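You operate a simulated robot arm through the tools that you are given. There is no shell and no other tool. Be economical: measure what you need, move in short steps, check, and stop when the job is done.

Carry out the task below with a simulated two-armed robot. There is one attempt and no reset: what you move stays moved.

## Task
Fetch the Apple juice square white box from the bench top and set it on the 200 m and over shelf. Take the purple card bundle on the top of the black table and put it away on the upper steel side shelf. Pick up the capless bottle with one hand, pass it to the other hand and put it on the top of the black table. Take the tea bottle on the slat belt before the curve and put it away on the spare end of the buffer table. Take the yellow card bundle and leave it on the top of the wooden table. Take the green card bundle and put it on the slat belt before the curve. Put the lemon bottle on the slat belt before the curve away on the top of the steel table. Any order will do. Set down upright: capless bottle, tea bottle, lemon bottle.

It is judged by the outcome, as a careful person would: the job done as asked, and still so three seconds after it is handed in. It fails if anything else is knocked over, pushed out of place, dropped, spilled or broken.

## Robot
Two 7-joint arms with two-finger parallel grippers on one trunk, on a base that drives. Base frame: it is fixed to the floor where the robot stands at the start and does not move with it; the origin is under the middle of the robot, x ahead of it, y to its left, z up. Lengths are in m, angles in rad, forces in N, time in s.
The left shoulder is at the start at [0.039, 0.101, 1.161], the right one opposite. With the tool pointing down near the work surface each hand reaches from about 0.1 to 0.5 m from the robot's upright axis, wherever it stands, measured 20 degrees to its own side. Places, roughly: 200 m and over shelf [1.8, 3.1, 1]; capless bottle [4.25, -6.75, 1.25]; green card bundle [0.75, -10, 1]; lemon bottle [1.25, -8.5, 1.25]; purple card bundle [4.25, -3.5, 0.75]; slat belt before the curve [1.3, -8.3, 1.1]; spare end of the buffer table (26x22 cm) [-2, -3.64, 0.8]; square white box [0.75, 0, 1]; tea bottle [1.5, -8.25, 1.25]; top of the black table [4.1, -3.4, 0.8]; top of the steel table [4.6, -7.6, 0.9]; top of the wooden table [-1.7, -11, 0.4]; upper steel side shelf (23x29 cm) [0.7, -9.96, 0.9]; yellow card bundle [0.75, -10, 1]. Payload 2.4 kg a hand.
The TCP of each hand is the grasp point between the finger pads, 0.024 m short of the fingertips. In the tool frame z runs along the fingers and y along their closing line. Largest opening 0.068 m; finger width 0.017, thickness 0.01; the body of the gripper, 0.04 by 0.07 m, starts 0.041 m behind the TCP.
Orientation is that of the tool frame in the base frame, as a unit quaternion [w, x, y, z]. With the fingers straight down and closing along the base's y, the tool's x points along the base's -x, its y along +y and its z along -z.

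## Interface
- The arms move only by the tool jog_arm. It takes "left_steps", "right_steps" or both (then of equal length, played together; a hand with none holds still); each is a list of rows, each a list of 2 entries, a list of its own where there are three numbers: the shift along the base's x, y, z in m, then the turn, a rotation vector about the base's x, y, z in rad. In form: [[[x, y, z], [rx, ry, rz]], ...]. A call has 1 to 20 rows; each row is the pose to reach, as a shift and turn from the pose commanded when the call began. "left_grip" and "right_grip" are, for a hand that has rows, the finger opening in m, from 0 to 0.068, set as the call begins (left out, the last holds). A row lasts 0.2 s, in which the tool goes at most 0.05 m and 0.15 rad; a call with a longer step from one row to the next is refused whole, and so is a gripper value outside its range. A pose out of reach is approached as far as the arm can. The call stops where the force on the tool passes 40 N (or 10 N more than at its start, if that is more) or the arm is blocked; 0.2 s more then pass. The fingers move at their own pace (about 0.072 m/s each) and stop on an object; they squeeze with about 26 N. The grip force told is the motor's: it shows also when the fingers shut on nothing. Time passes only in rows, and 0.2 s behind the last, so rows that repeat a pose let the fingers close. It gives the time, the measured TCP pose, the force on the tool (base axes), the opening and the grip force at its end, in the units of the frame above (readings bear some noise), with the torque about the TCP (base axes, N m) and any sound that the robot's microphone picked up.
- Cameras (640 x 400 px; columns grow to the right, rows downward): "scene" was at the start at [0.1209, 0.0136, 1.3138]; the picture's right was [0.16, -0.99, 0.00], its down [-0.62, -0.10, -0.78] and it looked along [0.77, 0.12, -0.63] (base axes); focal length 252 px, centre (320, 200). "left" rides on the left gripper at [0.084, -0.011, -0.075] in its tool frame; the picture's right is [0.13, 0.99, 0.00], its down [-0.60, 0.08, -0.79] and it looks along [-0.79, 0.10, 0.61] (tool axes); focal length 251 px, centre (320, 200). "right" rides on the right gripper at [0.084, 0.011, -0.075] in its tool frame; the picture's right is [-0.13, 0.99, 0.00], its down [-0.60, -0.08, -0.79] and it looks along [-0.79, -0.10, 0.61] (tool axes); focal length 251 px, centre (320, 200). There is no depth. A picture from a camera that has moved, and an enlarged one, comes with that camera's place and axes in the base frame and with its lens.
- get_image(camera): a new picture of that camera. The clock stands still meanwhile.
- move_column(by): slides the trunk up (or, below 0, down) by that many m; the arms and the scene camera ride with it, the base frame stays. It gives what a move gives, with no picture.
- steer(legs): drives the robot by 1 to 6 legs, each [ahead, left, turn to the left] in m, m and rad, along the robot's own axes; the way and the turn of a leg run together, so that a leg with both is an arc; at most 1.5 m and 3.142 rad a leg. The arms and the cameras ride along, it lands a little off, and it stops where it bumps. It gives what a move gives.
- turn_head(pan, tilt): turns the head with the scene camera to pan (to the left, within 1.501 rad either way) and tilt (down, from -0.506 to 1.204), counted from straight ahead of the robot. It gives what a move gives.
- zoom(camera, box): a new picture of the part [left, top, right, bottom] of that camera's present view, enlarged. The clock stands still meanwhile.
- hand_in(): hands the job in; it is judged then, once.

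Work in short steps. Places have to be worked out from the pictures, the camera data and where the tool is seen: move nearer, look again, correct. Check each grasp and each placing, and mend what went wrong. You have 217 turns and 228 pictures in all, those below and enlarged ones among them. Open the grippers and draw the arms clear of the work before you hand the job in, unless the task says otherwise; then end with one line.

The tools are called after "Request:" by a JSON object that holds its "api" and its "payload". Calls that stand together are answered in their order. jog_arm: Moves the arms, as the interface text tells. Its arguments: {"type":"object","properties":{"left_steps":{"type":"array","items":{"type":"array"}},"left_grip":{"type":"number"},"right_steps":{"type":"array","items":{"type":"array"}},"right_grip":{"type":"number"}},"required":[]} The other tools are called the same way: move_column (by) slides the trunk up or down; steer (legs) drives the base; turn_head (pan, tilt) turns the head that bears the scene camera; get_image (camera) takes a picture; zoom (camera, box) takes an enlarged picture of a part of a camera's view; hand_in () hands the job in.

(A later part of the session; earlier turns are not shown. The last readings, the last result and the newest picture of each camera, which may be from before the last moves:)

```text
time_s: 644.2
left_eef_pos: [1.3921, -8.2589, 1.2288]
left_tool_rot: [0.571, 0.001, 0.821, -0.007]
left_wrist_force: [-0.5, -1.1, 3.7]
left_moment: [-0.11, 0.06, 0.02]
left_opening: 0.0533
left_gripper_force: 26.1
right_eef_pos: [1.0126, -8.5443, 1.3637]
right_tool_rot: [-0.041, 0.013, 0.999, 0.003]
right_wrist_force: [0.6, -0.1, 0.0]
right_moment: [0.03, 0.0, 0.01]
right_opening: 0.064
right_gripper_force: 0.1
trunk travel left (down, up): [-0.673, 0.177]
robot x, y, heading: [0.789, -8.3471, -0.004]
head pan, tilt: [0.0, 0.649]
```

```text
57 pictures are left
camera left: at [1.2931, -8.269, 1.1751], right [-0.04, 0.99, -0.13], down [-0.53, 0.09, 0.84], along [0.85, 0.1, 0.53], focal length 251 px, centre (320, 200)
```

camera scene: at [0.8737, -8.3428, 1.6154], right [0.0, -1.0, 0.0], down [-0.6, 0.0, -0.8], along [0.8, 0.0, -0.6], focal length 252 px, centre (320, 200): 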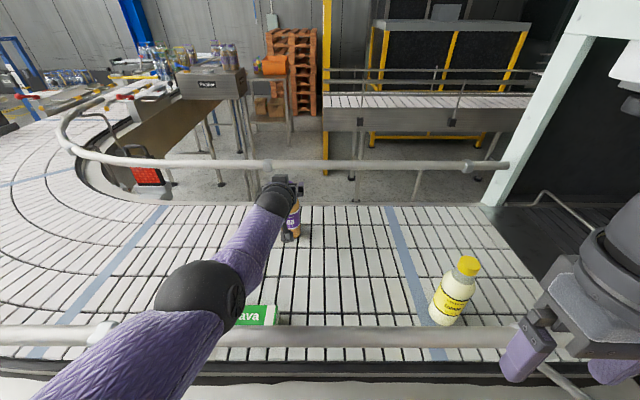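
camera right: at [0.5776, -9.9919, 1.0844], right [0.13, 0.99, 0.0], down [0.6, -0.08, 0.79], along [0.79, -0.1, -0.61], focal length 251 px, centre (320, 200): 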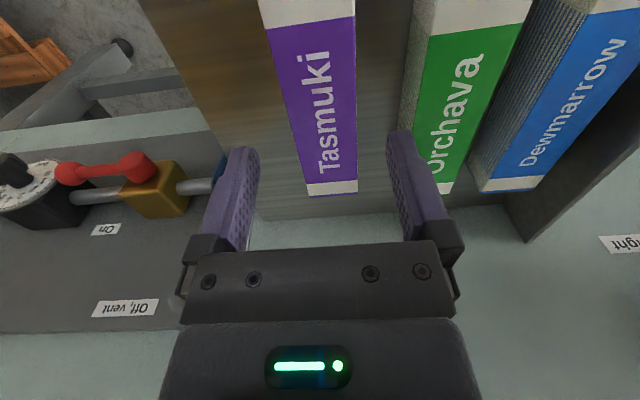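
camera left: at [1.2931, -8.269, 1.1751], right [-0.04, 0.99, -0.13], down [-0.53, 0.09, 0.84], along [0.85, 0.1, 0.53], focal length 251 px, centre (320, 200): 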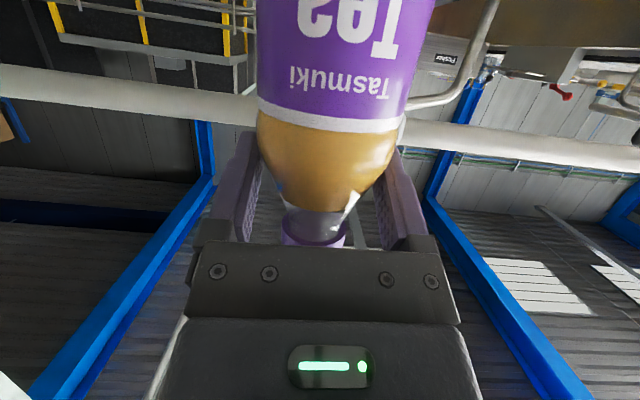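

Gripped at 53 mm. I lift with the trunk 10 cm and check.

Request:
{"api": "move_column", "payload": {"by": 0.1}}

Request:
{"api": "get_image", "payload": {"camera": "left"}}

Request:
{"api": "get_image", "payload": {"camera": "scene"}}

```text
time_s: 645.5
left_eef_pos: [1.3912, -8.2628, 1.3278]
left_tool_rot: [0.571, 0.001, 0.821, -0.007]
left_wrist_force: [-0.3, 0.4, -3.0]
left_moment: [-0.01, -0.02, 0.0]
left_opening: 0.0537
left_gripper_force: 26.1
right_eef_pos: [1.0125, -8.5466, 1.4627]
right_tool_rot: [-0.04, 0.014, 0.999, 0.004]
right_wrist_force: [-0.6, -0.2, 0.0]
right_moment: [-0.01, 0.01, -0.01]
right_opening: 0.0639
right_gripper_force: 0.0
trunk travel left (down, up): [-0.773, 0.077]
robot x, y, heading: [0.7906, -8.3513, -0.002]
head pan, tilt: [0.0, 0.649]
```

```text
56 pictures are left
camera left: at [1.2928, -8.2704, 1.2749], right [-0.04, 0.99, -0.13], down [-0.53, 0.09, 0.84], along [0.85, 0.1, 0.52], focal length 251 px, centre (320, 200)
```

left: 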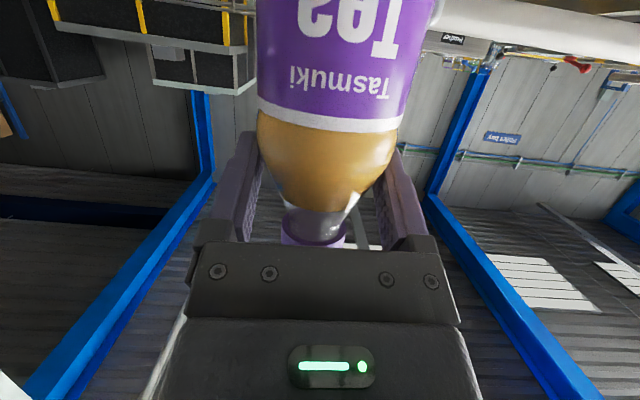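

```text
55 pictures are left
camera scene: at [0.8904, -8.349, 1.7154], right [0.0, -1.0, 0.0], down [-0.61, 0.0, -0.8], along [0.8, 0.0, -0.61], focal length 252 px, centre (320, 200)
```

scene: 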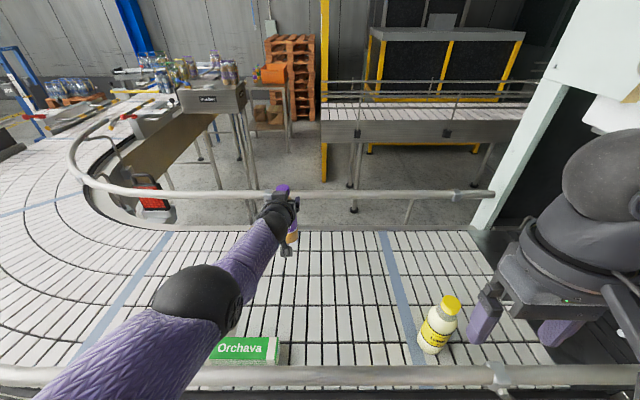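

Tea is held firmly. Lemon stands at ≈(1.167, -8.607), top ≈1.265. I bring the right hand above it, levelled.

Request:
{"api": "jog_arm", "payload": {"right_steps": [[[0.03, -0.01, -0.01], [0, -0.03, 0]], [[0.06, -0.02, -0.02], [-0.009, -0.08, 0]], [[0.09, -0.035, -0.03], [-0.009, -0.08, 0]], [[0.12, -0.05, -0.05], [-0.009, -0.08, 0]], [[0.155, -0.06, -0.08], [-0.009, -0.08, 0]], [[0.155, -0.06, -0.11], [-0.009, -0.08, 0]]], "right_grip": 0.068}}

Request:
{"api": "get_image", "payload": {"camera": "right"}}

Request:
{"api": "get_image", "payload": {"camera": "scene"}}

```text
time_s: 646.9
left_eef_pos: [1.3906, -8.2613, 1.328]
left_tool_rot: [0.571, 0.002, 0.821, -0.007]
left_wrist_force: [-0.2, 0.6, -2.5]
left_moment: [-0.02, -0.01, -0.02]
left_opening: 0.0532
left_gripper_force: 26.0
right_eef_pos: [1.166, -8.6074, 1.3533]
right_tool_rot: [0.0, 0.013, 1.0, 0.001]
right_wrist_force: [0.2, 0.7, 0.3]
right_moment: [-0.01, -0.03, -0.02]
right_opening: 0.0679
right_gripper_force: 0.0
trunk travel left (down, up): [-0.773, 0.077]
robot x, y, heading: [0.7939, -8.3473, 0.002]
head pan, tilt: [0.0, 0.649]
```

```text
54 pictures are left
camera right: at [1.0836, -8.5934, 1.4292], right [0.16, 0.99, 0.0], down [0.6, -0.1, 0.79], along [0.78, -0.12, -0.61], focal length 251 px, centre (320, 200)
```

right: 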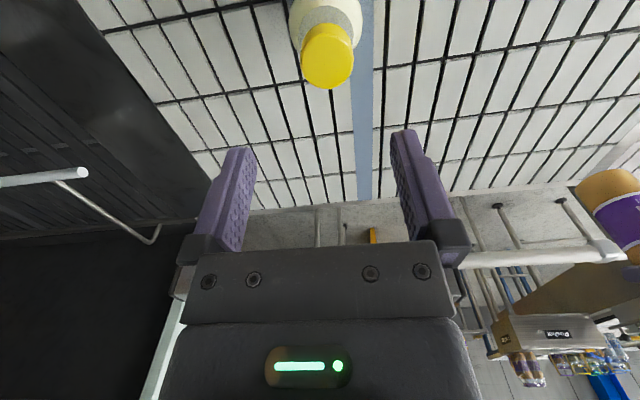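

```text
53 pictures are left
camera scene: at [0.8895, -8.3494, 1.7155], right [0.0, -1.0, 0.0], down [-0.6, 0.0, -0.8], along [0.8, 0.0, -0.6], focal length 252 px, centre (320, 200)
```

scene: 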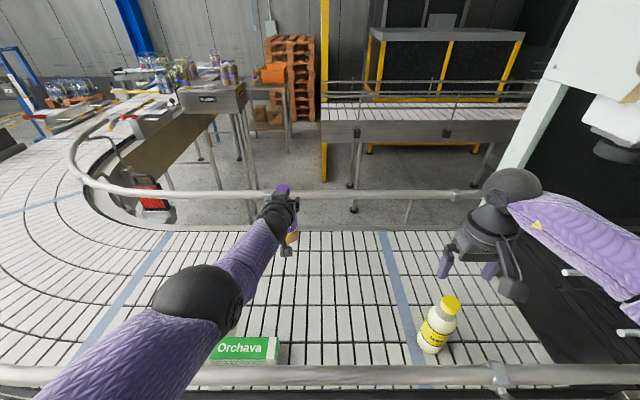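

Cap is at ≈(1.153, -8.599). I correct and descend to z≈1.245.

Request:
{"api": "jog_arm", "payload": {"right_steps": [[[-0.006, 0.004, -0.02], [0, 0, 0]], [[-0.013, 0.008, -0.045], [0, 0, 0]], [[-0.013, 0.008, -0.07], [0, 0, 0]], [[-0.013, 0.008, -0.09], [0, 0, 0]], [[-0.013, 0.008, -0.108], [0, 0, 0]]]}}

Request:
{"api": "get_image", "payload": {"camera": "right"}}

```text
time_s: 648.1
left_eef_pos: [1.3921, -8.2601, 1.3282]
left_tool_rot: [0.571, 0.002, 0.821, -0.007]
left_wrist_force: [-0.5, -0.7, -2.8]
left_moment: [-0.01, 0.02, 0.0]
left_opening: 0.0533
left_gripper_force: 25.8
right_eef_pos: [1.1545, -8.5979, 1.2463]
right_tool_rot: [0.0, 0.014, 1.0, -0.001]
right_wrist_force: [0.4, 0.4, -0.6]
right_moment: [0.03, 0.02, 0.02]
right_opening: 0.068
right_gripper_force: 0.1
trunk travel left (down, up): [-0.773, 0.077]
robot x, y, heading: [0.7922, -8.3465, -0.004]
head pan, tilt: [0.0, 0.649]
```

```text
52 pictures are left
camera right: at [1.072, -8.5851, 1.321], right [0.16, 0.99, 0.0], down [0.6, -0.1, 0.79], along [0.78, -0.12, -0.61], focal length 251 px, centre (320, 200)
```

right: 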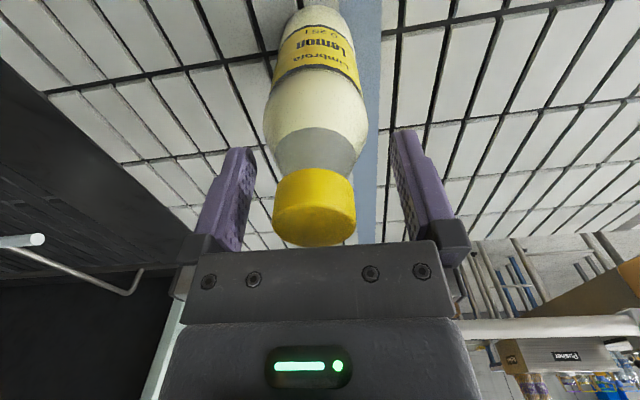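

Cap top ≈1.27; I go 1 cm deeper and close, then lift.

Request:
{"api": "jog_arm", "payload": {"right_steps": [[[0, -0.002, -0.006], [0, 0, 0]], [[0, -0.002, -0.011], [0, 0, 0]]]}}

Request:
{"api": "jog_arm", "payload": {"right_steps": [[[0, 0, 0], [0, 0, 0]], [[0, 0, 0], [0, 0, 0]], [[0, 0, 0], [0, 0, 0]], [[0, 0, 0], [0, 0, 0]]], "right_grip": 0.0}}

Request:
{"api": "get_image", "payload": {"camera": "right"}}

```text
time_s: 648.7
left_eef_pos: [1.3917, -8.2611, 1.3283]
left_tool_rot: [0.571, 0.001, 0.821, -0.006]
left_wrist_force: [-0.6, -0.9, -2.1]
left_moment: [-0.01, 0.01, 0.01]
left_opening: 0.0533
left_gripper_force: 25.7
right_eef_pos: [1.1543, -8.6018, 1.233]
right_tool_rot: [0.0, 0.014, 1.0, 0.0]
right_wrist_force: [0.4, 0.2, -0.1]
right_moment: [0.01, -0.01, 0.01]
right_opening: 0.0679
right_gripper_force: 0.1
trunk travel left (down, up): [-0.773, 0.077]
robot x, y, heading: [0.7912, -8.344, -0.003]
head pan, tilt: [0.0, 0.649]
```

```text
time_s: 649.7
left_eef_pos: [1.3924, -8.2618, 1.3279]
left_tool_rot: [0.571, 0.002, 0.821, -0.006]
left_wrist_force: [-0.1, -0.4, -2.4]
left_moment: [0.03, -0.01, 0.0]
left_opening: 0.0533
left_gripper_force: 25.8
right_eef_pos: [1.1541, -8.6013, 1.2335]
right_tool_rot: [0.0, 0.014, 1.0, 0.0]
right_wrist_force: [-0.4, 0.7, 0.0]
right_moment: [0.01, 0.01, -0.04]
right_opening: 0.0545
right_gripper_force: 25.9
trunk travel left (down, up): [-0.773, 0.077]
robot x, y, heading: [0.7916, -8.3472, -0.004]
head pan, tilt: [0.0, 0.649]
```

```text
51 pictures are left
camera right: at [1.072, -8.5874, 1.3101], right [0.16, 0.99, 0.0], down [0.6, -0.1, 0.79], along [0.78, -0.12, -0.61], focal length 251 px, centre (320, 200)
```

right: 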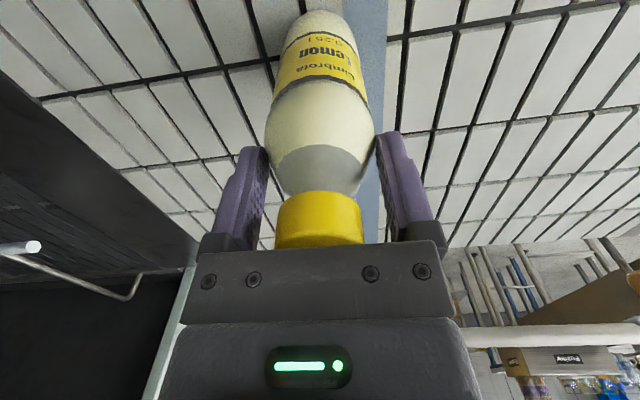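

Lemon gripped (54.5 mm). I raise the right by arm and the trunk, plus the left a little, so both bottles clear the rail.

Request:
{"api": "jog_arm", "payload": {"right_steps": [[[0, 0, 0.02], [0, 0, 0]], [[0, 0, 0.05], [0, 0, 0]], [[0, 0, 0.08], [0, 0, 0]], [[0, 0, 0.11], [0, 0, 0]], [[-0.01, 0, 0.14], [0, 0, 0]]], "left_steps": [[[0, 0, 0.01], [0, 0, 0]], [[0, 0, 0.02], [0, 0, 0]], [[-0.005, 0, 0.03], [0, 0, 0]], [[-0.01, 0, 0.04], [0, 0, 0]], [[-0.015, 0, 0.05], [0, 0, 0]]]}}

Request:
{"api": "move_column", "payload": {"by": 0.075}}

Request:
{"api": "get_image", "payload": {"camera": "scene"}}

```text
time_s: 650.9
left_eef_pos: [1.4023, -8.2661, 1.3688]
left_tool_rot: [0.571, 0.002, 0.821, -0.007]
left_wrist_force: [-0.1, -0.2, -2.3]
left_moment: [0.03, 0.01, 0.01]
left_opening: 0.0531
left_gripper_force: 26.0
left hand out of reach, approached as far as the arm can: row 1, 2, 3, 4, 5
right_eef_pos: [1.145, -8.6018, 1.3734]
right_tool_rot: [0.0, 0.015, 1.0, 0.0]
right_wrist_force: [-0.2, -0.2, -3.0]
right_moment: [-0.03, 0.0, 0.01]
right_opening: 0.0543
right_gripper_force: 26.1
trunk travel left (down, up): [-0.773, 0.077]
robot x, y, heading: [0.7873, -8.3469, 0.001]
head pan, tilt: [0.0, 0.649]
```

```text
time_s: 652.0
left_eef_pos: [1.4035, -8.2654, 1.4448]
left_tool_rot: [0.571, 0.002, 0.821, -0.007]
left_wrist_force: [0.2, 1.0, -2.2]
left_moment: [-0.01, 0.02, -0.02]
left_opening: 0.0532
left_gripper_force: 26.2
right_eef_pos: [1.1444, -8.601, 1.4486]
right_tool_rot: [0.0, 0.014, 1.0, 0.0]
right_wrist_force: [0.0, -0.6, -2.7]
right_moment: [0.01, -0.01, -0.01]
right_opening: 0.0541
right_gripper_force: 25.3
trunk travel left (down, up): [-0.848, 0.002]
robot x, y, heading: [0.7909, -8.3475, 0.001]
head pan, tilt: [0.0, 0.649]
```

```text
50 pictures are left
camera scene: at [0.8904, -8.3494, 1.7905], right [0.0, -1.0, 0.0], down [-0.61, 0.0, -0.8], along [0.8, 0.0, -0.61], focal length 252 px, centre (320, 200)
```

scene: 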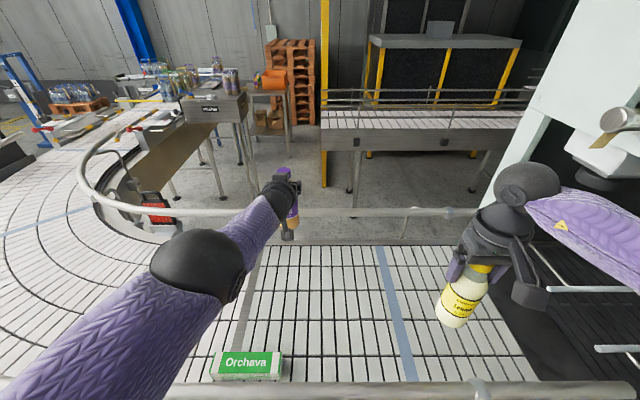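

Both bottles clear the rail. I back out and drive up the corridor to the buffer table area, turning to face it (-x).

Request:
{"api": "steer", "payload": {"legs": [[-0.75, 0, 0], [-0.4, 1.4, 0], [0, 1.4, 0], [0, 1.4, 0], [0, 0, 1.571], [0, 0, 1.571]]}}

Request:
{"api": "turn_head", "payload": {"pan": 0.0, "tilt": 0.5}}

Request:
{"api": "get_image", "payload": {"camera": "scene"}}

```text
time_s: 684.0
left_eef_pos: [-0.8415, -4.1583, 1.4454]
left_tool_rot: [-0.015, 0.821, -0.014, -0.57]
left_wrist_force: [-0.7, -0.8, -1.9]
left_moment: [0.01, -0.03, -0.01]
left_opening: 0.0527
left_gripper_force: 26.2
right_eef_pos: [-0.5733, -3.83, 1.4486]
right_tool_rot: [0.0, 1.0, -0.027, 0.0]
right_wrist_force: [0.3, -0.6, -2.0]
right_moment: [0.01, 0.0, 0.03]
right_opening: 0.0545
right_gripper_force: 26.0
trunk travel left (down, up): [-0.848, 0.002]
robot x, y, heading: [-0.2239, -4.0914, 3.111]
head pan, tilt: [0.0, 0.649]
```

```text
time_s: 684.7
left_eef_pos: [-0.8402, -4.1587, 1.4452]
left_tool_rot: [-0.015, 0.821, -0.013, -0.571]
left_wrist_force: [0.1, 0.5, -2.5]
left_moment: [0.02, 0.0, -0.01]
left_opening: 0.0528
left_gripper_force: 26.2
right_eef_pos: [-0.5738, -3.83, 1.4498]
right_tool_rot: [0.0, 1.0, -0.028, 0.0]
right_wrist_force: [0.3, 0.1, -4.5]
right_moment: [-0.04, 0.01, -0.01]
right_opening: 0.0543
right_gripper_force: 25.7
trunk travel left (down, up): [-0.848, 0.002]
robot x, y, heading: [-0.2294, -4.0925, 3.11]
head pan, tilt: [0.0, 0.499]
```

```text
49 pictures are left
camera scene: at [-0.3282, -4.0891, 1.8039], right [0.03, 1.0, 0.0], down [0.48, -0.01, -0.88], along [-0.88, 0.03, -0.48], focal length 252 px, centre (320, 200)
```

scene: 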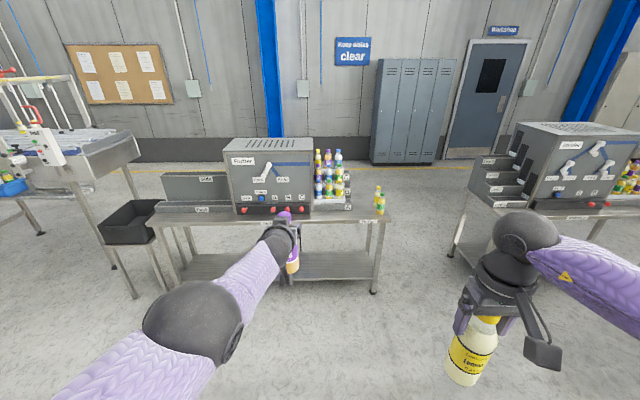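

I zoom on the buffer table's right end.

Request:
{"api": "zoom", "payload": {"camera": "scene", "box": [140, 130, 420, 260]}}

```text
2.29 times, centred on (280, 195) of scene
camera zoom: at [-0.3282, -4.0891, 1.8039], right [0.03, 1.0, 0.0], down [0.48, -0.01, -0.88], along [-0.88, 0.03, -0.48], focal length 577 px, centre (411, 211)
```

zoom: 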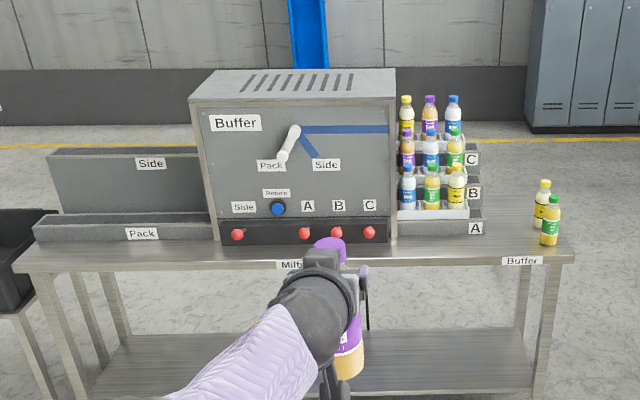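

The spare end is between rack A (y≈-3.78) and two bottles (y≈-3.57). I lower the trunk 0.4 and approach so the tea bottle comes over ≈(-1.93, -3.68).

Request:
{"api": "move_column", "payload": {"by": -0.4}}

Request:
{"api": "steer", "payload": {"legs": [[0, 0, 0.031], [0.3, -0.4975, 0], [0.5, 0, 0]]}}

Request:
{"api": "turn_head", "payload": {"pan": 0.0, "tilt": 0.6}}

Request:
{"api": "get_image", "payload": {"camera": "scene"}}

```text
time_s: 688.5
left_eef_pos: [-0.8437, -4.1581, 1.0199]
left_tool_rot: [-0.014, 0.832, -0.013, -0.554]
left_wrist_force: [-0.8, 0.3, -2.8]
left_moment: [0.02, -0.01, 0.01]
left_opening: 0.0524
left_gripper_force: 25.8
right_eef_pos: [-0.5733, -3.8306, 1.0486]
right_tool_rot: [0.001, 1.0, -0.028, 0.0]
right_wrist_force: [-0.5, -0.2, -3.0]
right_moment: [0.01, -0.04, -0.02]
right_opening: 0.0541
right_gripper_force: 25.9
trunk travel left (down, up): [-0.448, 0.402]
robot x, y, heading: [-0.2261, -4.089, 3.111]
head pan, tilt: [0.0, 0.499]
```

```text
time_s: 694.8
left_eef_pos: [-1.66, -3.6741, 1.0184]
left_tool_rot: [-0.006, 0.833, 0.0, -0.553]
left_wrist_force: [-0.1, -0.1, -3.0]
left_moment: [-0.01, 0.0, 0.01]
left_opening: 0.0522
left_gripper_force: 26.2
right_eef_pos: [-1.3982, -3.3377, 1.049]
right_tool_rot: [0.0, 1.0, -0.014, 0.001]
right_wrist_force: [-0.8, -0.3, -2.3]
right_moment: [0.0, -0.01, -0.01]
right_opening: 0.0542
right_gripper_force: 25.7
trunk travel left (down, up): [-0.448, 0.402]
robot x, y, heading: [-1.0432, -3.59, 3.143]
head pan, tilt: [0.0, 0.499]
```

```text
time_s: 695.5
left_eef_pos: [-1.6589, -3.6749, 1.019]
left_tool_rot: [-0.006, 0.832, -0.001, -0.554]
left_wrist_force: [-0.2, -0.6, -2.9]
left_moment: [-0.02, 0.02, 0.01]
left_opening: 0.0524
left_gripper_force: 26.2
right_eef_pos: [-1.3993, -3.3377, 1.049]
right_tool_rot: [0.0, 1.0, -0.013, -0.001]
right_wrist_force: [0.4, 0.4, -3.4]
right_moment: [0.02, 0.02, 0.03]
right_opening: 0.0543
right_gripper_force: 26.0
trunk travel left (down, up): [-0.448, 0.402]
robot x, y, heading: [-1.049, -3.5886, 3.14]
head pan, tilt: [0.0, 0.6]
```

```text
47 pictures are left
camera scene: at [-1.1588, -3.5895, 1.3942], right [0.0, 1.0, 0.0], down [0.57, 0.0, -0.82], along [-0.82, 0.0, -0.57], focal length 252 px, centre (320, 200)
```

scene: 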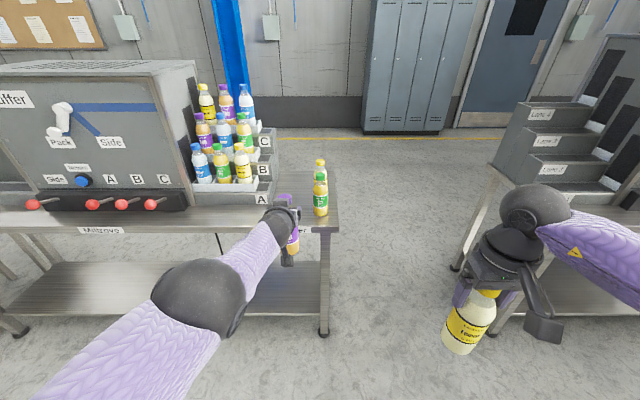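

Spare spot: y between -3.79 and -3.615. I move ahead 0.27 and 2.5 cm left, then lower.

Request:
{"api": "steer", "payload": {"legs": [[0.27, 0.025, 0]]}}

Request:
{"api": "move_column", "payload": {"by": -0.06}}

Request:
{"api": "get_image", "payload": {"camera": "scene"}}

Request:
{"api": "get_image", "payload": {"camera": "left"}}

```text
time_s: 697.4
left_eef_pos: [-1.9309, -3.7051, 1.0201]
left_tool_rot: [-0.003, 0.833, 0.003, -0.553]
left_wrist_force: [0.2, -0.6, -2.3]
left_moment: [-0.02, 0.03, 0.01]
left_opening: 0.0522
left_gripper_force: 26.5
right_eef_pos: [-1.6733, -3.3655, 1.0486]
right_tool_rot: [0.0, 1.0, -0.009, 0.0]
right_wrist_force: [-0.1, -0.4, -3.4]
right_moment: [0.01, -0.01, 0.01]
right_opening: 0.0543
right_gripper_force: 26.0
trunk travel left (down, up): [-0.448, 0.402]
robot x, y, heading: [-1.3181, -3.6201, -3.13]
head pan, tilt: [0.0, 0.6]
```

```text
time_s: 698.4
left_eef_pos: [-1.932, -3.7044, 0.9491]
left_tool_rot: [-0.003, 0.837, 0.004, -0.547]
left_wrist_force: [-0.5, -0.6, -2.7]
left_moment: [-0.02, 0.0, 0.03]
left_opening: 0.052
left_gripper_force: 25.9
right_eef_pos: [-1.6726, -3.3664, 0.9883]
right_tool_rot: [0.0, 1.0, -0.01, 0.0]
right_wrist_force: [0.1, -1.0, -2.6]
right_moment: [0.0, 0.03, -0.01]
right_opening: 0.0539
right_gripper_force: 26.1
trunk travel left (down, up): [-0.388, 0.462]
robot x, y, heading: [-1.3163, -3.6164, -3.136]
head pan, tilt: [0.0, 0.6]
```

```text
46 pictures are left
camera scene: at [-1.4386, -3.6165, 1.3339], right [-0.01, 1.0, 0.0], down [0.57, 0.0, -0.82], along [-0.82, -0.01, -0.57], focal length 252 px, centre (320, 200)
```

scene: 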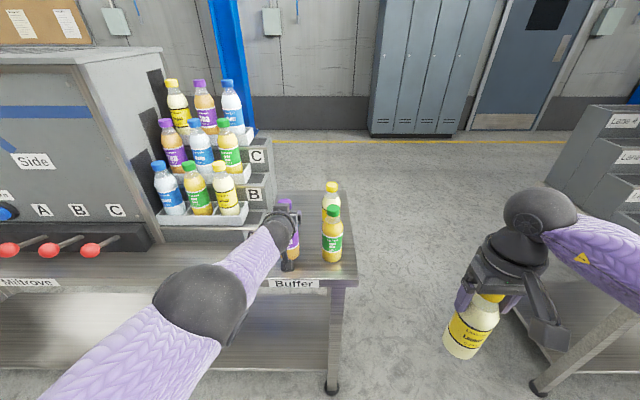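

```text
45 pictures are left
camera left: at [-1.8289, -3.6927, 0.9016], right [0.05, -0.99, -0.13], down [0.48, -0.09, 0.87], along [-0.87, -0.11, 0.47], focal length 251 px, centre (320, 200)
```

left: 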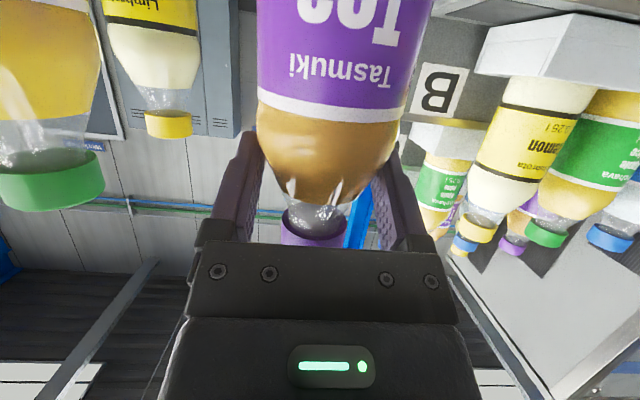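

Clear on both sides. I lower by arm to contact.

Request:
{"api": "jog_arm", "payload": {"left_steps": [[[0, 0, -0.006], [0, 0, 0]], [[0, 0, -0.012], [0, 0, 0]], [[0, 0, -0.018], [0, 0, 0]], [[0, 0, -0.024], [0, 0, 0]]]}}

Request:
{"api": "get_image", "payload": {"camera": "scene"}}

```text
time_s: 699.4
left_eef_pos: [-1.926, -3.7049, 0.932]
left_tool_rot: [-0.004, 0.835, 0.002, -0.551]
left_wrist_force: [-0.8, -0.2, 21.4]
left_moment: [-0.13, 0.7, 0.01]
left_opening: 0.0525
left_gripper_force: 26.1
left hand out of reach, approached as far as the arm can: row 3, 4
right_eef_pos: [-1.6697, -3.3658, 0.9888]
right_tool_rot: [-0.001, 1.0, -0.009, -0.001]
right_wrist_force: [-0.3, -0.1, -3.2]
right_moment: [0.0, -0.02, 0.0]
right_opening: 0.0542
right_gripper_force: 26.1
trunk travel left (down, up): [-0.388, 0.462]
robot x, y, heading: [-1.318, -3.6178, -3.136]
head pan, tilt: [0.0, 0.6]
```

```text
44 pictures are left
camera scene: at [-1.4363, -3.6161, 1.3345], right [-0.01, 1.0, 0.0], down [0.56, 0.0, -0.83], along [-0.83, -0.01, -0.56], focal length 252 px, centre (320, 200)
```

scene: 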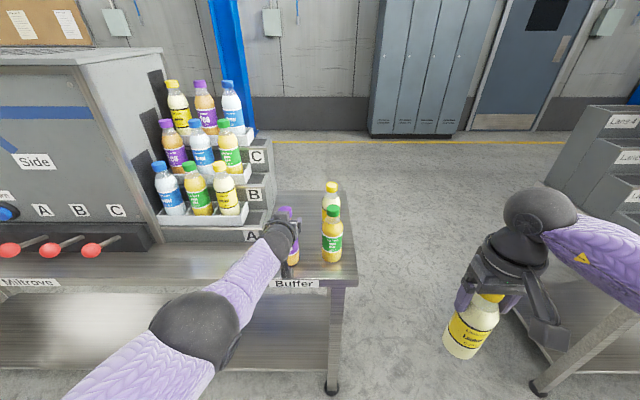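

Contact (21 N). I correct the 2–3° pitch change so the base sits flat, then open and back straight out.

Request:
{"api": "jog_arm", "payload": {"left_steps": [[[0, 0, 0.003], [0, 0.024, 0]], [[0, 0, 0.003], [0, 0.045, 0]], [[0, 0, 0.003], [0, 0.045, 0]]]}}

Request:
{"api": "jog_arm", "payload": {"left_steps": [[[0, 0, 0], [0, 0, 0]], [[0, 0, 0], [0, 0, 0]], [[0, 0, 0], [0, 0, 0]]], "left_grip": 0.068}}

Request:
{"api": "get_image", "payload": {"camera": "left"}}

```text
time_s: 700.2
left_eef_pos: [-1.9245, -3.7046, 0.9313]
left_tool_rot: [-0.003, 0.825, 0.003, -0.566]
left_wrist_force: [3.8, 0.9, 15.8]
left_moment: [-0.17, -0.53, -0.02]
left_opening: 0.0522
left_gripper_force: 26.8
right_eef_pos: [-1.6715, -3.3659, 0.9903]
right_tool_rot: [0.0, 1.0, -0.01, -0.001]
right_wrist_force: [1.2, -0.7, -2.1]
right_moment: [-0.01, 0.02, 0.0]
right_opening: 0.0544
right_gripper_force: 25.8
trunk travel left (down, up): [-0.388, 0.462]
robot x, y, heading: [-1.3201, -3.6146, -3.135]
head pan, tilt: [0.0, 0.6]
```

```text
time_s: 701.0
left_eef_pos: [-1.9246, -3.705, 0.9294]
left_tool_rot: [-0.004, 0.825, 0.003, -0.565]
left_wrist_force: [-0.3, -0.5, 0.1]
left_moment: [0.03, 0.01, -0.01]
left_opening: 0.0682
left_gripper_force: 0.1
right_eef_pos: [-1.6727, -3.3664, 0.9906]
right_tool_rot: [-0.001, 1.0, -0.009, 0.0]
right_wrist_force: [-0.4, 0.0, -3.0]
right_moment: [0.05, -0.03, 0.01]
right_opening: 0.0542
right_gripper_force: 25.9
trunk travel left (down, up): [-0.388, 0.462]
robot x, y, heading: [-1.3176, -3.6163, -3.135]
head pan, tilt: [0.0, 0.6]
```

```text
43 pictures are left
camera left: at [-1.8244, -3.6935, 0.8779], right [0.05, -0.99, -0.13], down [0.52, -0.09, 0.85], along [-0.85, -0.11, 0.51], focal length 251 px, centre (320, 200)
```

left: 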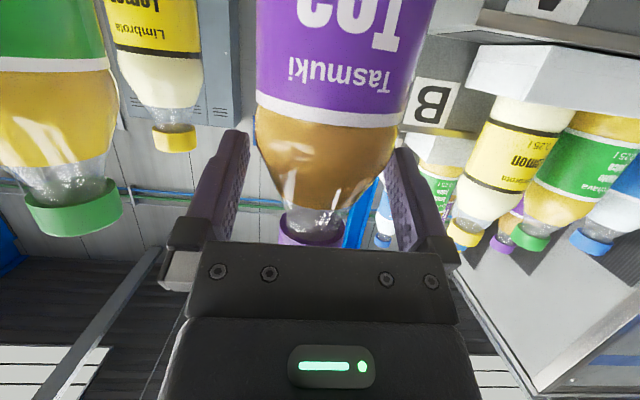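

The tea bottle stands free and upright. I back straight out 0.3 m and check.

Request:
{"api": "steer", "payload": {"legs": [[-0.3, 0, 0]]}}

Request:
{"api": "get_image", "payload": {"camera": "scene"}}

```text
time_s: 703.1
left_eef_pos: [-1.627, -3.7052, 0.9303]
left_tool_rot: [-0.003, 0.825, 0.004, -0.565]
left_wrist_force: [0.5, -0.9, 0.2]
left_moment: [-0.01, 0.0, -0.02]
left_opening: 0.0681
left_gripper_force: 0.1
right_eef_pos: [-1.3751, -3.3651, 0.9899]
right_tool_rot: [0.0, 1.0, -0.008, 0.001]
right_wrist_force: [-0.1, 0.0, -2.5]
right_moment: [-0.01, 0.0, 0.02]
right_opening: 0.0541
right_gripper_force: 25.4
trunk travel left (down, up): [-0.388, 0.462]
robot x, y, heading: [-1.0164, -3.6152, -3.124]
head pan, tilt: [0.0, 0.6]
```

```text
42 pictures are left
camera scene: at [-1.1398, -3.6142, 1.3339], right [-0.01, 1.0, 0.0], down [0.57, 0.01, -0.82], along [-0.82, -0.01, -0.57], focal length 252 px, centre (320, 200)
```

scene: 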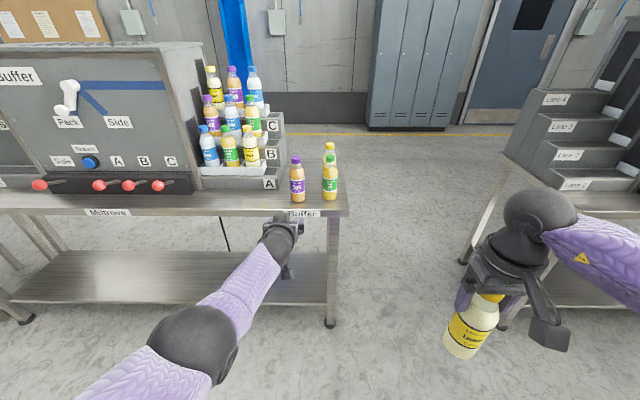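

Tea stands well on the spare end. Next the lemon goes to the steel table by the known safe route: raise trunk, back away, turn south, and retrace around toward the east side.

Request:
{"api": "move_column", "payload": {"by": 0.4}}

Request:
{"api": "steer", "payload": {"legs": [[-0.42, 0, 0], [0, 0, 1.553], [1.0, 0, 0], [1.0, 0, 0], [0, 1.23, 0], [0, 1.22, 0]]}}

Request:
{"api": "steer", "payload": {"legs": [[-1.48, 0, 0], [-1.48, 0, 0], [-1.45, 0, 0]]}}

```text
time_s: 706.9
left_eef_pos: [-1.6255, -3.7047, 1.3663]
left_tool_rot: [-0.003, 0.808, 0.004, -0.589]
left_wrist_force: [0.0, 1.4, -0.2]
left_moment: [0.05, 0.03, 0.0]
left_opening: 0.0679
left_gripper_force: 0.1
right_eef_pos: [-1.3752, -3.364, 1.3894]
right_tool_rot: [0.0, 1.0, -0.007, 0.0]
right_wrist_force: [-0.1, 1.1, -3.3]
right_moment: [0.0, 0.01, 0.0]
right_opening: 0.0541
right_gripper_force: 26.4
trunk travel left (down, up): [-0.788, 0.062]
robot x, y, heading: [-1.0167, -3.6105, -3.13]
head pan, tilt: [0.0, 0.6]
```

```text
time_s: 734.5
left_eef_pos: [1.9359, -6.2537, 1.3655]
left_tool_rot: [0.412, 0.573, 0.57, -0.422]
left_wrist_force: [0.2, 0.6, -0.3]
left_moment: [-0.01, 0.02, -0.02]
left_opening: 0.068
left_gripper_force: 0.1
right_eef_pos: [1.5989, -5.9985, 1.3886]
right_tool_rot: [0.0, 0.717, 0.697, 0.0]
right_wrist_force: [0.0, 0.5, -2.3]
right_moment: [0.02, 0.0, 0.01]
right_opening: 0.0541
right_gripper_force: 26.4
trunk travel left (down, up): [-0.788, 0.062]
robot x, y, heading: [1.8504, -5.6443, -1.575]
head pan, tilt: [0.0, 0.6]
```

```text
time_s: 755.2
left_eef_pos: [1.8461, -1.9185, 1.3654]
left_tool_rot: [0.415, 0.568, 0.575, -0.418]
left_wrist_force: [-0.1, -0.2, 0.4]
left_moment: [-0.03, 0.02, -0.01]
left_opening: 0.0679
left_gripper_force: 0.0
right_eef_pos: [1.504, -1.6702, 1.3881]
right_tool_rot: [0.0, 0.711, 0.703, 0.0]
right_wrist_force: [-0.3, -0.4, -3.3]
right_moment: [0.02, 0.01, 0.03]
right_opening: 0.0541
right_gripper_force: 25.9
trunk travel left (down, up): [-0.788, 0.062]
robot x, y, heading: [1.7527, -1.3139, -1.557]
head pan, tilt: [0.0, 0.6]
```

I continue: north to y≈-0.97, east to x≈6.45, then south past the stands.

Request:
{"api": "steer", "payload": {"legs": [[-0.34, 0, -0.014], [0, 1.2, 0], [0, 1.2, 0], [0, 1.2, 0], [0, 1.1, 0]]}}

Request:
{"api": "steer", "payload": {"legs": [[1.4, 0, 0], [0.9, 0, 0]]}}

Request:
{"api": "turn_head", "payload": {"pan": -0.15, "tilt": 0.4}}

Request:
{"api": "get_image", "payload": {"camera": "scene"}}

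```text
time_s: 779.8
left_eef_pos: [6.5731, -1.3406, 1.3659]
left_tool_rot: [0.425, 0.553, 0.589, -0.408]
left_wrist_force: [-0.1, 1.0, -0.2]
left_moment: [-0.01, 0.01, 0.01]
left_opening: 0.0678
left_gripper_force: 0.0
right_eef_pos: [6.2223, -1.1084, 1.3898]
right_tool_rot: [0.0, 0.694, 0.72, -0.001]
right_wrist_force: [0.0, 0.0, -2.9]
right_moment: [-0.02, 0.02, -0.01]
right_opening: 0.0543
right_gripper_force: 25.6
trunk travel left (down, up): [-0.788, 0.062]
robot x, y, heading: [6.4517, -0.7418, -1.501]
head pan, tilt: [0.0, 0.6]
```

```text
time_s: 791.1
left_eef_pos: [6.7343, -3.6295, 1.3659]
left_tool_rot: [0.426, 0.553, 0.59, -0.406]
left_wrist_force: [0.2, 0.0, -0.9]
left_moment: [0.01, 0.03, -0.06]
left_opening: 0.0679
left_gripper_force: 0.1
right_eef_pos: [6.3799, -3.3995, 1.3893]
right_tool_rot: [0.0, 0.692, 0.721, 0.0]
right_wrist_force: [-0.1, 0.1, -2.7]
right_moment: [-0.02, -0.04, 0.01]
right_opening: 0.0543
right_gripper_force: 25.8
trunk travel left (down, up): [-0.788, 0.062]
robot x, y, heading: [6.6113, -3.0291, -1.506]
head pan, tilt: [0.0, 0.6]
```

```text
time_s: 791.8
left_eef_pos: [6.7334, -3.6297, 1.3656]
left_tool_rot: [0.427, 0.552, 0.59, -0.407]
left_wrist_force: [-0.1, -0.3, -0.5]
left_moment: [0.01, 0.0, 0.0]
left_opening: 0.0679
left_gripper_force: 0.1
right_eef_pos: [6.3802, -3.3994, 1.3889]
right_tool_rot: [0.0, 0.692, 0.722, 0.0]
right_wrist_force: [-0.6, 0.1, -2.8]
right_moment: [-0.02, -0.02, 0.01]
right_opening: 0.0542
right_gripper_force: 26.2
trunk travel left (down, up): [-0.788, 0.062]
robot x, y, heading: [6.6081, -3.0276, -1.505]
head pan, tilt: [-0.15, 0.4]
```

```text
41 pictures are left
camera scene: at [6.602, -3.1328, 1.7529], right [-1.0, 0.08, 0.0], down [0.03, 0.39, -0.92], along [-0.08, -0.92, -0.39], focal length 252 px, centre (320, 200)
```

scene: 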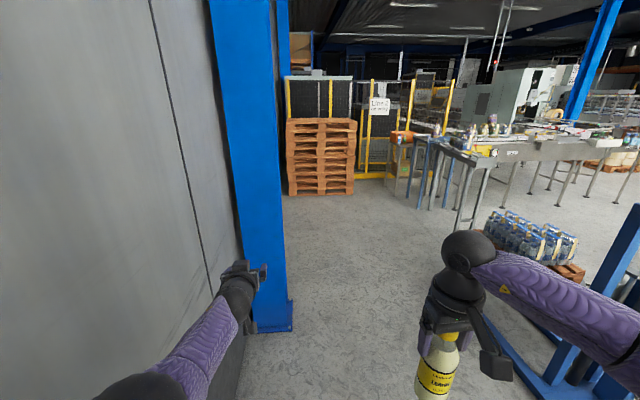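

A blue column is at (6.7, -4.6), so I shift to x≈6.1 and drive south to y≈-6.3, then look at the steel table.

Request:
{"api": "steer", "payload": {"legs": [[0, 0, -0.066], [0, -0.5, 0], [1.5, 0, 0], [1.5, 0, 0], [0.3, -0.35, 0]]}}

Request:
{"api": "turn_head", "payload": {"pan": -0.5, "tilt": 0.55}}

Request:
{"api": "get_image", "payload": {"camera": "scene"}}

```text
time_s: 811.8
left_eef_pos: [5.8957, -6.9633, 1.366]
left_tool_rot: [0.417, 0.565, 0.577, -0.416]
left_wrist_force: [-0.1, 0.9, 0.4]
left_moment: [-0.03, 0.03, -0.03]
left_opening: 0.0682
left_gripper_force: 0.0
right_eef_pos: [5.5526, -6.717, 1.3888]
right_tool_rot: [0.0, 0.709, 0.706, -0.001]
right_wrist_force: [-0.8, -0.2, -2.8]
right_moment: [-0.01, 0.0, -0.02]
right_opening: 0.0543
right_gripper_force: 26.1
trunk travel left (down, up): [-0.788, 0.062]
robot x, y, heading: [5.797, -6.3602, -1.549]
head pan, tilt: [-0.15, 0.4]
```

```text
time_s: 812.6
left_eef_pos: [5.8961, -6.9632, 1.3659]
left_tool_rot: [0.418, 0.564, 0.578, -0.416]
left_wrist_force: [-0.5, -0.2, 0.6]
left_moment: [0.0, 0.0, 0.01]
left_opening: 0.0679
left_gripper_force: 0.1
right_eef_pos: [5.5529, -6.7172, 1.3886]
right_tool_rot: [0.0, 0.708, 0.706, 0.0]
right_wrist_force: [0.0, -0.6, -3.3]
right_moment: [-0.03, 0.02, 0.01]
right_opening: 0.0542
right_gripper_force: 25.9
trunk travel left (down, up): [-0.788, 0.062]
robot x, y, heading: [5.7959, -6.358, -1.55]
head pan, tilt: [-0.499, 0.55]
```

```text
40 pictures are left
camera scene: at [5.7568, -6.449, 1.7393], right [-0.89, 0.46, 0.0], down [0.24, 0.46, -0.85], along [-0.39, -0.76, -0.52], focal length 252 px, centre (320, 200)
```

scene: 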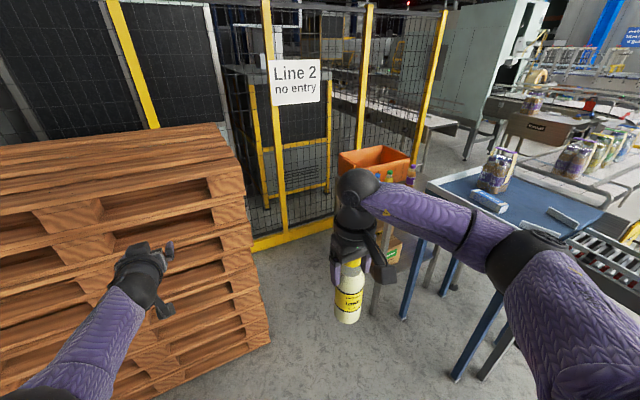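

The steel table (with the orange bin) is beside the fence. I shift west and turn to face it diagonally.

Request:
{"api": "move_column", "payload": {"by": 0.06}}

Request:
{"api": "steer", "payload": {"legs": [[0, -0.3, 0], [0, 0, -0.95]]}}

Request:
{"api": "turn_head", "payload": {"pan": 0.1, "tilt": 0.65}}

Request:
{"api": "get_image", "payload": {"camera": "scene"}}

```text
time_s: 813.6
left_eef_pos: [5.897, -6.9641, 1.4244]
left_tool_rot: [0.417, 0.566, 0.578, -0.416]
left_wrist_force: [0.2, 0.5, 0.9]
left_moment: [0.02, -0.01, 0.0]
left_opening: 0.0679
left_gripper_force: 0.1
right_eef_pos: [5.5536, -6.7183, 1.4488]
right_tool_rot: [0.0, 0.709, 0.705, 0.0]
right_wrist_force: [-0.2, -0.7, -3.1]
right_moment: [0.01, 0.02, -0.02]
right_opening: 0.0543
right_gripper_force: 26.1
trunk travel left (down, up): [-0.848, 0.002]
robot x, y, heading: [5.7994, -6.362, -1.546]
head pan, tilt: [-0.499, 0.55]
```

```text
time_s: 818.1
left_eef_pos: [5.0545, -6.7901, 1.4251]
left_tool_rot: [0.177, 0.769, 0.249, -0.562]
left_wrist_force: [0.2, 0.1, 0.3]
left_moment: [0.01, 0.03, 0.0]
left_opening: 0.0681
left_gripper_force: 0.1
right_eef_pos: [5.0615, -6.3675, 1.4488]
right_tool_rot: [0.0, 0.955, 0.297, 0.0]
right_wrist_force: [-0.3, 0.6, -2.6]
right_moment: [-0.01, 0.01, 0.02]
right_opening: 0.0543
right_gripper_force: 26.0
trunk travel left (down, up): [-0.848, 0.002]
robot x, y, heading: [5.4948, -6.3621, -2.518]
head pan, tilt: [-0.499, 0.55]
```

```text
time_s: 819.1
left_eef_pos: [5.0543, -6.7891, 1.425]
left_tool_rot: [0.176, 0.769, 0.249, -0.562]
left_wrist_force: [-0.2, -0.5, -0.5]
left_moment: [0.01, -0.02, 0.03]
left_opening: 0.0679
left_gripper_force: 0.1
right_eef_pos: [5.0618, -6.3662, 1.4484]
right_tool_rot: [0.0, 0.955, 0.297, 0.001]
right_wrist_force: [0.2, -0.2, -2.4]
right_moment: [0.0, -0.01, 0.0]
right_opening: 0.0541
right_gripper_force: 26.0
trunk travel left (down, up): [-0.848, 0.002]
robot x, y, heading: [5.4948, -6.3639, -2.515]
head pan, tilt: [0.099, 0.649]
```

```text
39 pictures are left
camera scene: at [5.423, -6.4277, 1.7906], right [-0.66, 0.75, 0.0], down [0.45, 0.4, -0.8], along [-0.6, -0.53, -0.6], focal length 252 px, centre (320, 200)
```

scene: 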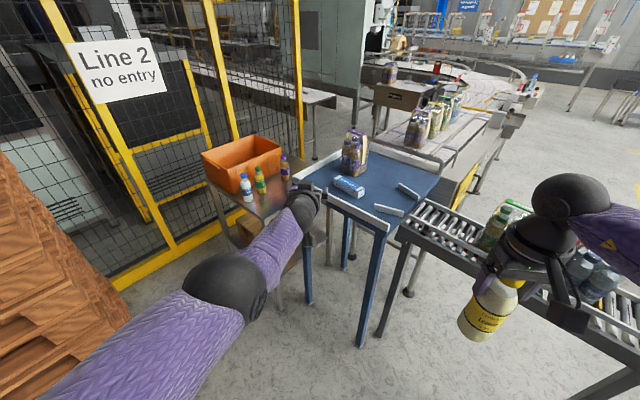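

The table has three bottles along y≈-7.53 and the bin behind; the front strip near its NE corner is free. I'll set lemon at ≈(4.76, -7.43). I turn south, strafe to x≈5.01 and go partway.

Request:
{"api": "steer", "payload": {"legs": [[0, 0, 0.945], [0, -0.485, 0], [0.45, 0, 0]]}}

Request:
{"api": "turn_head", "payload": {"pan": -0.35, "tilt": 0.85}}

Request:
{"api": "get_image", "payload": {"camera": "scene"}}

```text
time_s: 826.7
left_eef_pos: [5.0846, -7.4134, 1.4248]
left_tool_rot: [0.41, 0.575, 0.568, -0.423]
left_wrist_force: [0.0, -0.4, -0.3]
left_moment: [0.03, 0.0, -0.04]
left_opening: 0.0678
left_gripper_force: 0.0
right_eef_pos: [4.7511, -7.1565, 1.4488]
right_tool_rot: [0.0, 0.72, 0.694, 0.0]
right_wrist_force: [0.5, -0.9, -2.9]
right_moment: [0.0, 0.0, 0.0]
right_opening: 0.0543
right_gripper_force: 26.1
trunk travel left (down, up): [-0.848, 0.002]
robot x, y, heading: [5.003, -6.8028, -1.584]
head pan, tilt: [0.099, 0.649]
```

```text
time_s: 827.6
left_eef_pos: [5.0849, -7.4126, 1.4253]
left_tool_rot: [0.41, 0.575, 0.567, -0.424]
left_wrist_force: [0.0, 0.0, 0.0]
left_moment: [0.0, -0.03, 0.01]
left_opening: 0.0681
left_gripper_force: 0.0
right_eef_pos: [4.752, -7.1561, 1.4496]
right_tool_rot: [0.0, 0.719, 0.695, 0.001]
right_wrist_force: [-0.3, 0.1, -3.1]
right_moment: [0.03, 0.0, 0.0]
right_opening: 0.054
right_gripper_force: 25.9
trunk travel left (down, up): [-0.848, 0.002]
robot x, y, heading: [5.0071, -6.8029, -1.58]
head pan, tilt: [-0.351, 0.85]
```

```text
38 pictures are left
camera scene: at [4.9795, -6.8894, 1.774], right [-0.94, 0.35, 0.0], down [0.27, 0.7, -0.66], along [-0.23, -0.62, -0.75], focal length 252 px, centre (320, 200)
```

scene: 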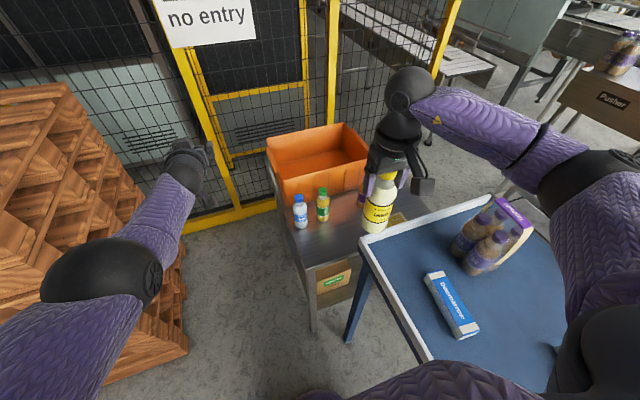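

Lemon will go at ≈(4.75, -7.405), in the free strip in front of the bottles. I drive ahead 0.25 and lower the trunk 0.15.

Request:
{"api": "steer", "payload": {"legs": [[0.25, 0, 0]]}}

Request:
{"api": "move_column", "payload": {"by": -0.13}}

Request:
{"api": "get_image", "payload": {"camera": "scene"}}

Request:
{"api": "get_image", "payload": {"camera": "right"}}

```text
time_s: 829.4
left_eef_pos: [5.0829, -7.6643, 1.4251]
left_tool_rot: [0.41, 0.575, 0.568, -0.423]
left_wrist_force: [0.4, -0.5, 0.1]
left_moment: [-0.04, -0.02, -0.01]
left_opening: 0.068
left_gripper_force: 0.0
right_eef_pos: [4.7486, -7.4067, 1.4487]
right_tool_rot: [0.0, 0.72, 0.694, 0.0]
right_wrist_force: [-0.2, -0.9, -2.6]
right_moment: [0.03, 0.0, -0.01]
right_opening: 0.054
right_gripper_force: 25.5
trunk travel left (down, up): [-0.848, 0.002]
robot x, y, heading: [5.0046, -7.0558, -1.584]
head pan, tilt: [-0.351, 0.85]
```

```text
time_s: 831.0
left_eef_pos: [5.0839, -7.6645, 1.2958]
left_tool_rot: [0.41, 0.575, 0.568, -0.422]
left_wrist_force: [0.4, 0.1, -0.4]
left_moment: [0.0, 0.01, -0.03]
left_opening: 0.0681
left_gripper_force: 0.2
right_eef_pos: [4.7475, -7.4073, 1.3196]
right_tool_rot: [0.0, 0.72, 0.694, 0.0]
right_wrist_force: [0.1, 0.0, -2.8]
right_moment: [0.04, -0.01, -0.01]
right_opening: 0.0543
right_gripper_force: 25.2
trunk travel left (down, up): [-0.718, 0.132]
robot x, y, heading: [5.0023, -7.0544, -1.579]
head pan, tilt: [-0.351, 0.85]
```

```text
37 pictures are left
camera scene: at [4.9766, -7.1413, 1.6439], right [-0.94, 0.35, 0.0], down [0.27, 0.7, -0.66], along [-0.23, -0.62, -0.75], focal length 252 px, centre (320, 200)
```

scene: 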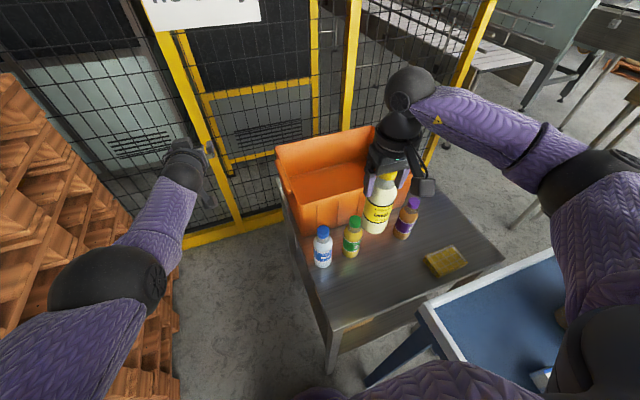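

```text
36 pictures are left
camera right: at [4.7629, -7.3232, 1.3955], right [0.99, -0.17, 0.0], down [-0.1, -0.6, 0.79], along [-0.13, -0.78, -0.61], focal length 251 px, centre (320, 200)
```

right: 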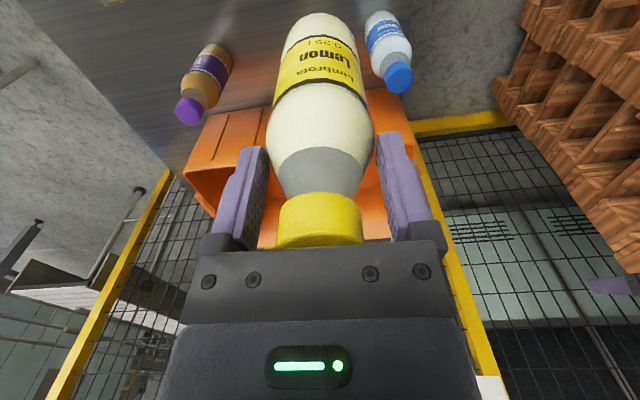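

Clear strip confirmed. I lower by arm, shifting 2 cm east and 1 cm north for spacing.

Request:
{"api": "jog_arm", "payload": {"right_steps": [[[0.005, 0.003, -0.03], [0, 0, 0]], [[0.01, 0.006, -0.06], [0, 0, 0]], [[0.015, 0.009, -0.09], [0, 0, 0]], [[0.02, 0.012, -0.12], [0, 0, 0]], [[0.02, 0.012, -0.15], [0, 0, 0]], [[0.02, 0.012, -0.18], [0, 0, 0]], [[0.02, 0.012, -0.21], [0, 0, 0]], [[0.02, 0.012, -0.235], [0, 0, 0]]]}}

Request:
{"api": "get_image", "payload": {"camera": "scene"}}

```text
time_s: 832.8
left_eef_pos: [5.0838, -7.6644, 1.2958]
left_tool_rot: [0.409, 0.576, 0.567, -0.423]
left_wrist_force: [-0.2, 1.2, -0.8]
left_moment: [0.01, -0.01, 0.01]
left_opening: 0.0679
left_gripper_force: 0.1
right_eef_pos: [4.7678, -7.3943, 1.0821]
right_tool_rot: [-0.001, 0.72, 0.694, 0.0]
right_wrist_force: [0.2, 1.2, -3.6]
right_moment: [0.0, -0.02, 0.0]
right_opening: 0.0538
right_gripper_force: 25.7
trunk travel left (down, up): [-0.718, 0.132]
robot x, y, heading: [5.0022, -7.0552, -1.577]
head pan, tilt: [-0.351, 0.85]
```

```text
35 pictures are left
camera scene: at [4.9768, -7.1416, 1.6439], right [-0.94, 0.35, 0.0], down [0.27, 0.7, -0.66], along [-0.23, -0.62, -0.75], focal length 252 px, centre (320, 200)
```

scene: 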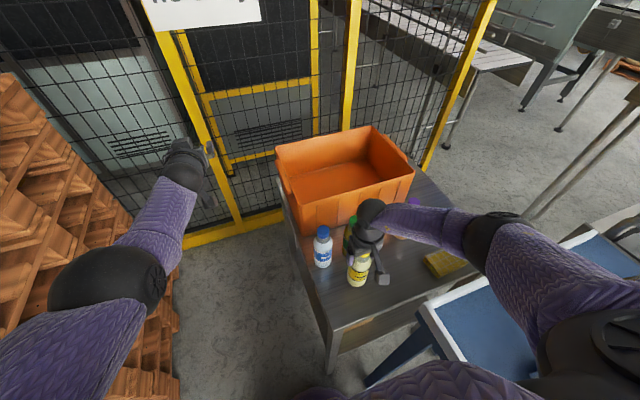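

I lower the remaining ~5 cm in small steps to contact.

Request:
{"api": "jog_arm", "payload": {"right_steps": [[[0, 0, -0.012], [0, 0, 0]], [[0, 0, -0.024], [0, 0, 0]], [[0, 0, -0.034], [0, 0, 0]], [[0, 0, -0.042], [0, 0, 0]], [[0, 0, -0.05], [0, 0, 0]]]}}

Request:
{"api": "get_image", "payload": {"camera": "right"}}

```text
time_s: 833.7
left_eef_pos: [5.0833, -7.6625, 1.2979]
left_tool_rot: [0.41, 0.574, 0.567, -0.424]
left_wrist_force: [-1.2, 0.0, 0.4]
left_moment: [0.01, 0.0, -0.03]
left_opening: 0.0679
left_gripper_force: 0.0
right_eef_pos: [4.7679, -7.3945, 1.0481]
right_tool_rot: [0.001, 0.721, 0.693, -0.003]
right_wrist_force: [1.0, 8.7, 27.5]
right_moment: [0.8, 0.11, -0.05]
right_opening: 0.0544
right_gripper_force: 26.2
trunk travel left (down, up): [-0.718, 0.132]
robot x, y, heading: [5.0027, -7.0571, -1.583]
head pan, tilt: [-0.351, 0.85]
stopped in row 4 (right hand): the force on the tool passed its limit at 67 N (the readings are from after the stop); the commanded pose is now the measured one
```

```text
34 pictures are left
camera right: at [4.7836, -7.3106, 1.1245], right [0.99, -0.17, 0.0], down [-0.1, -0.6, 0.8], along [-0.14, -0.79, -0.6], focal length 251 px, centre (320, 200)
```

right: 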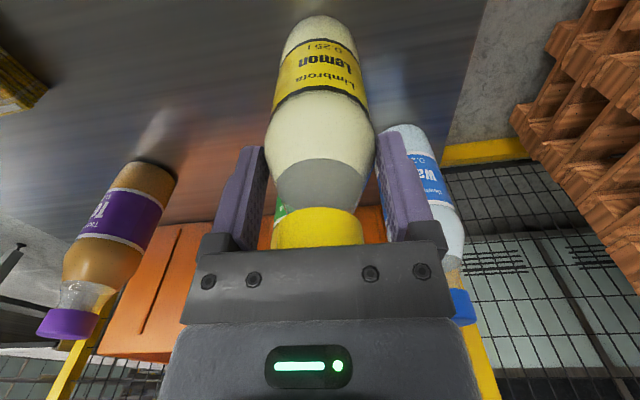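

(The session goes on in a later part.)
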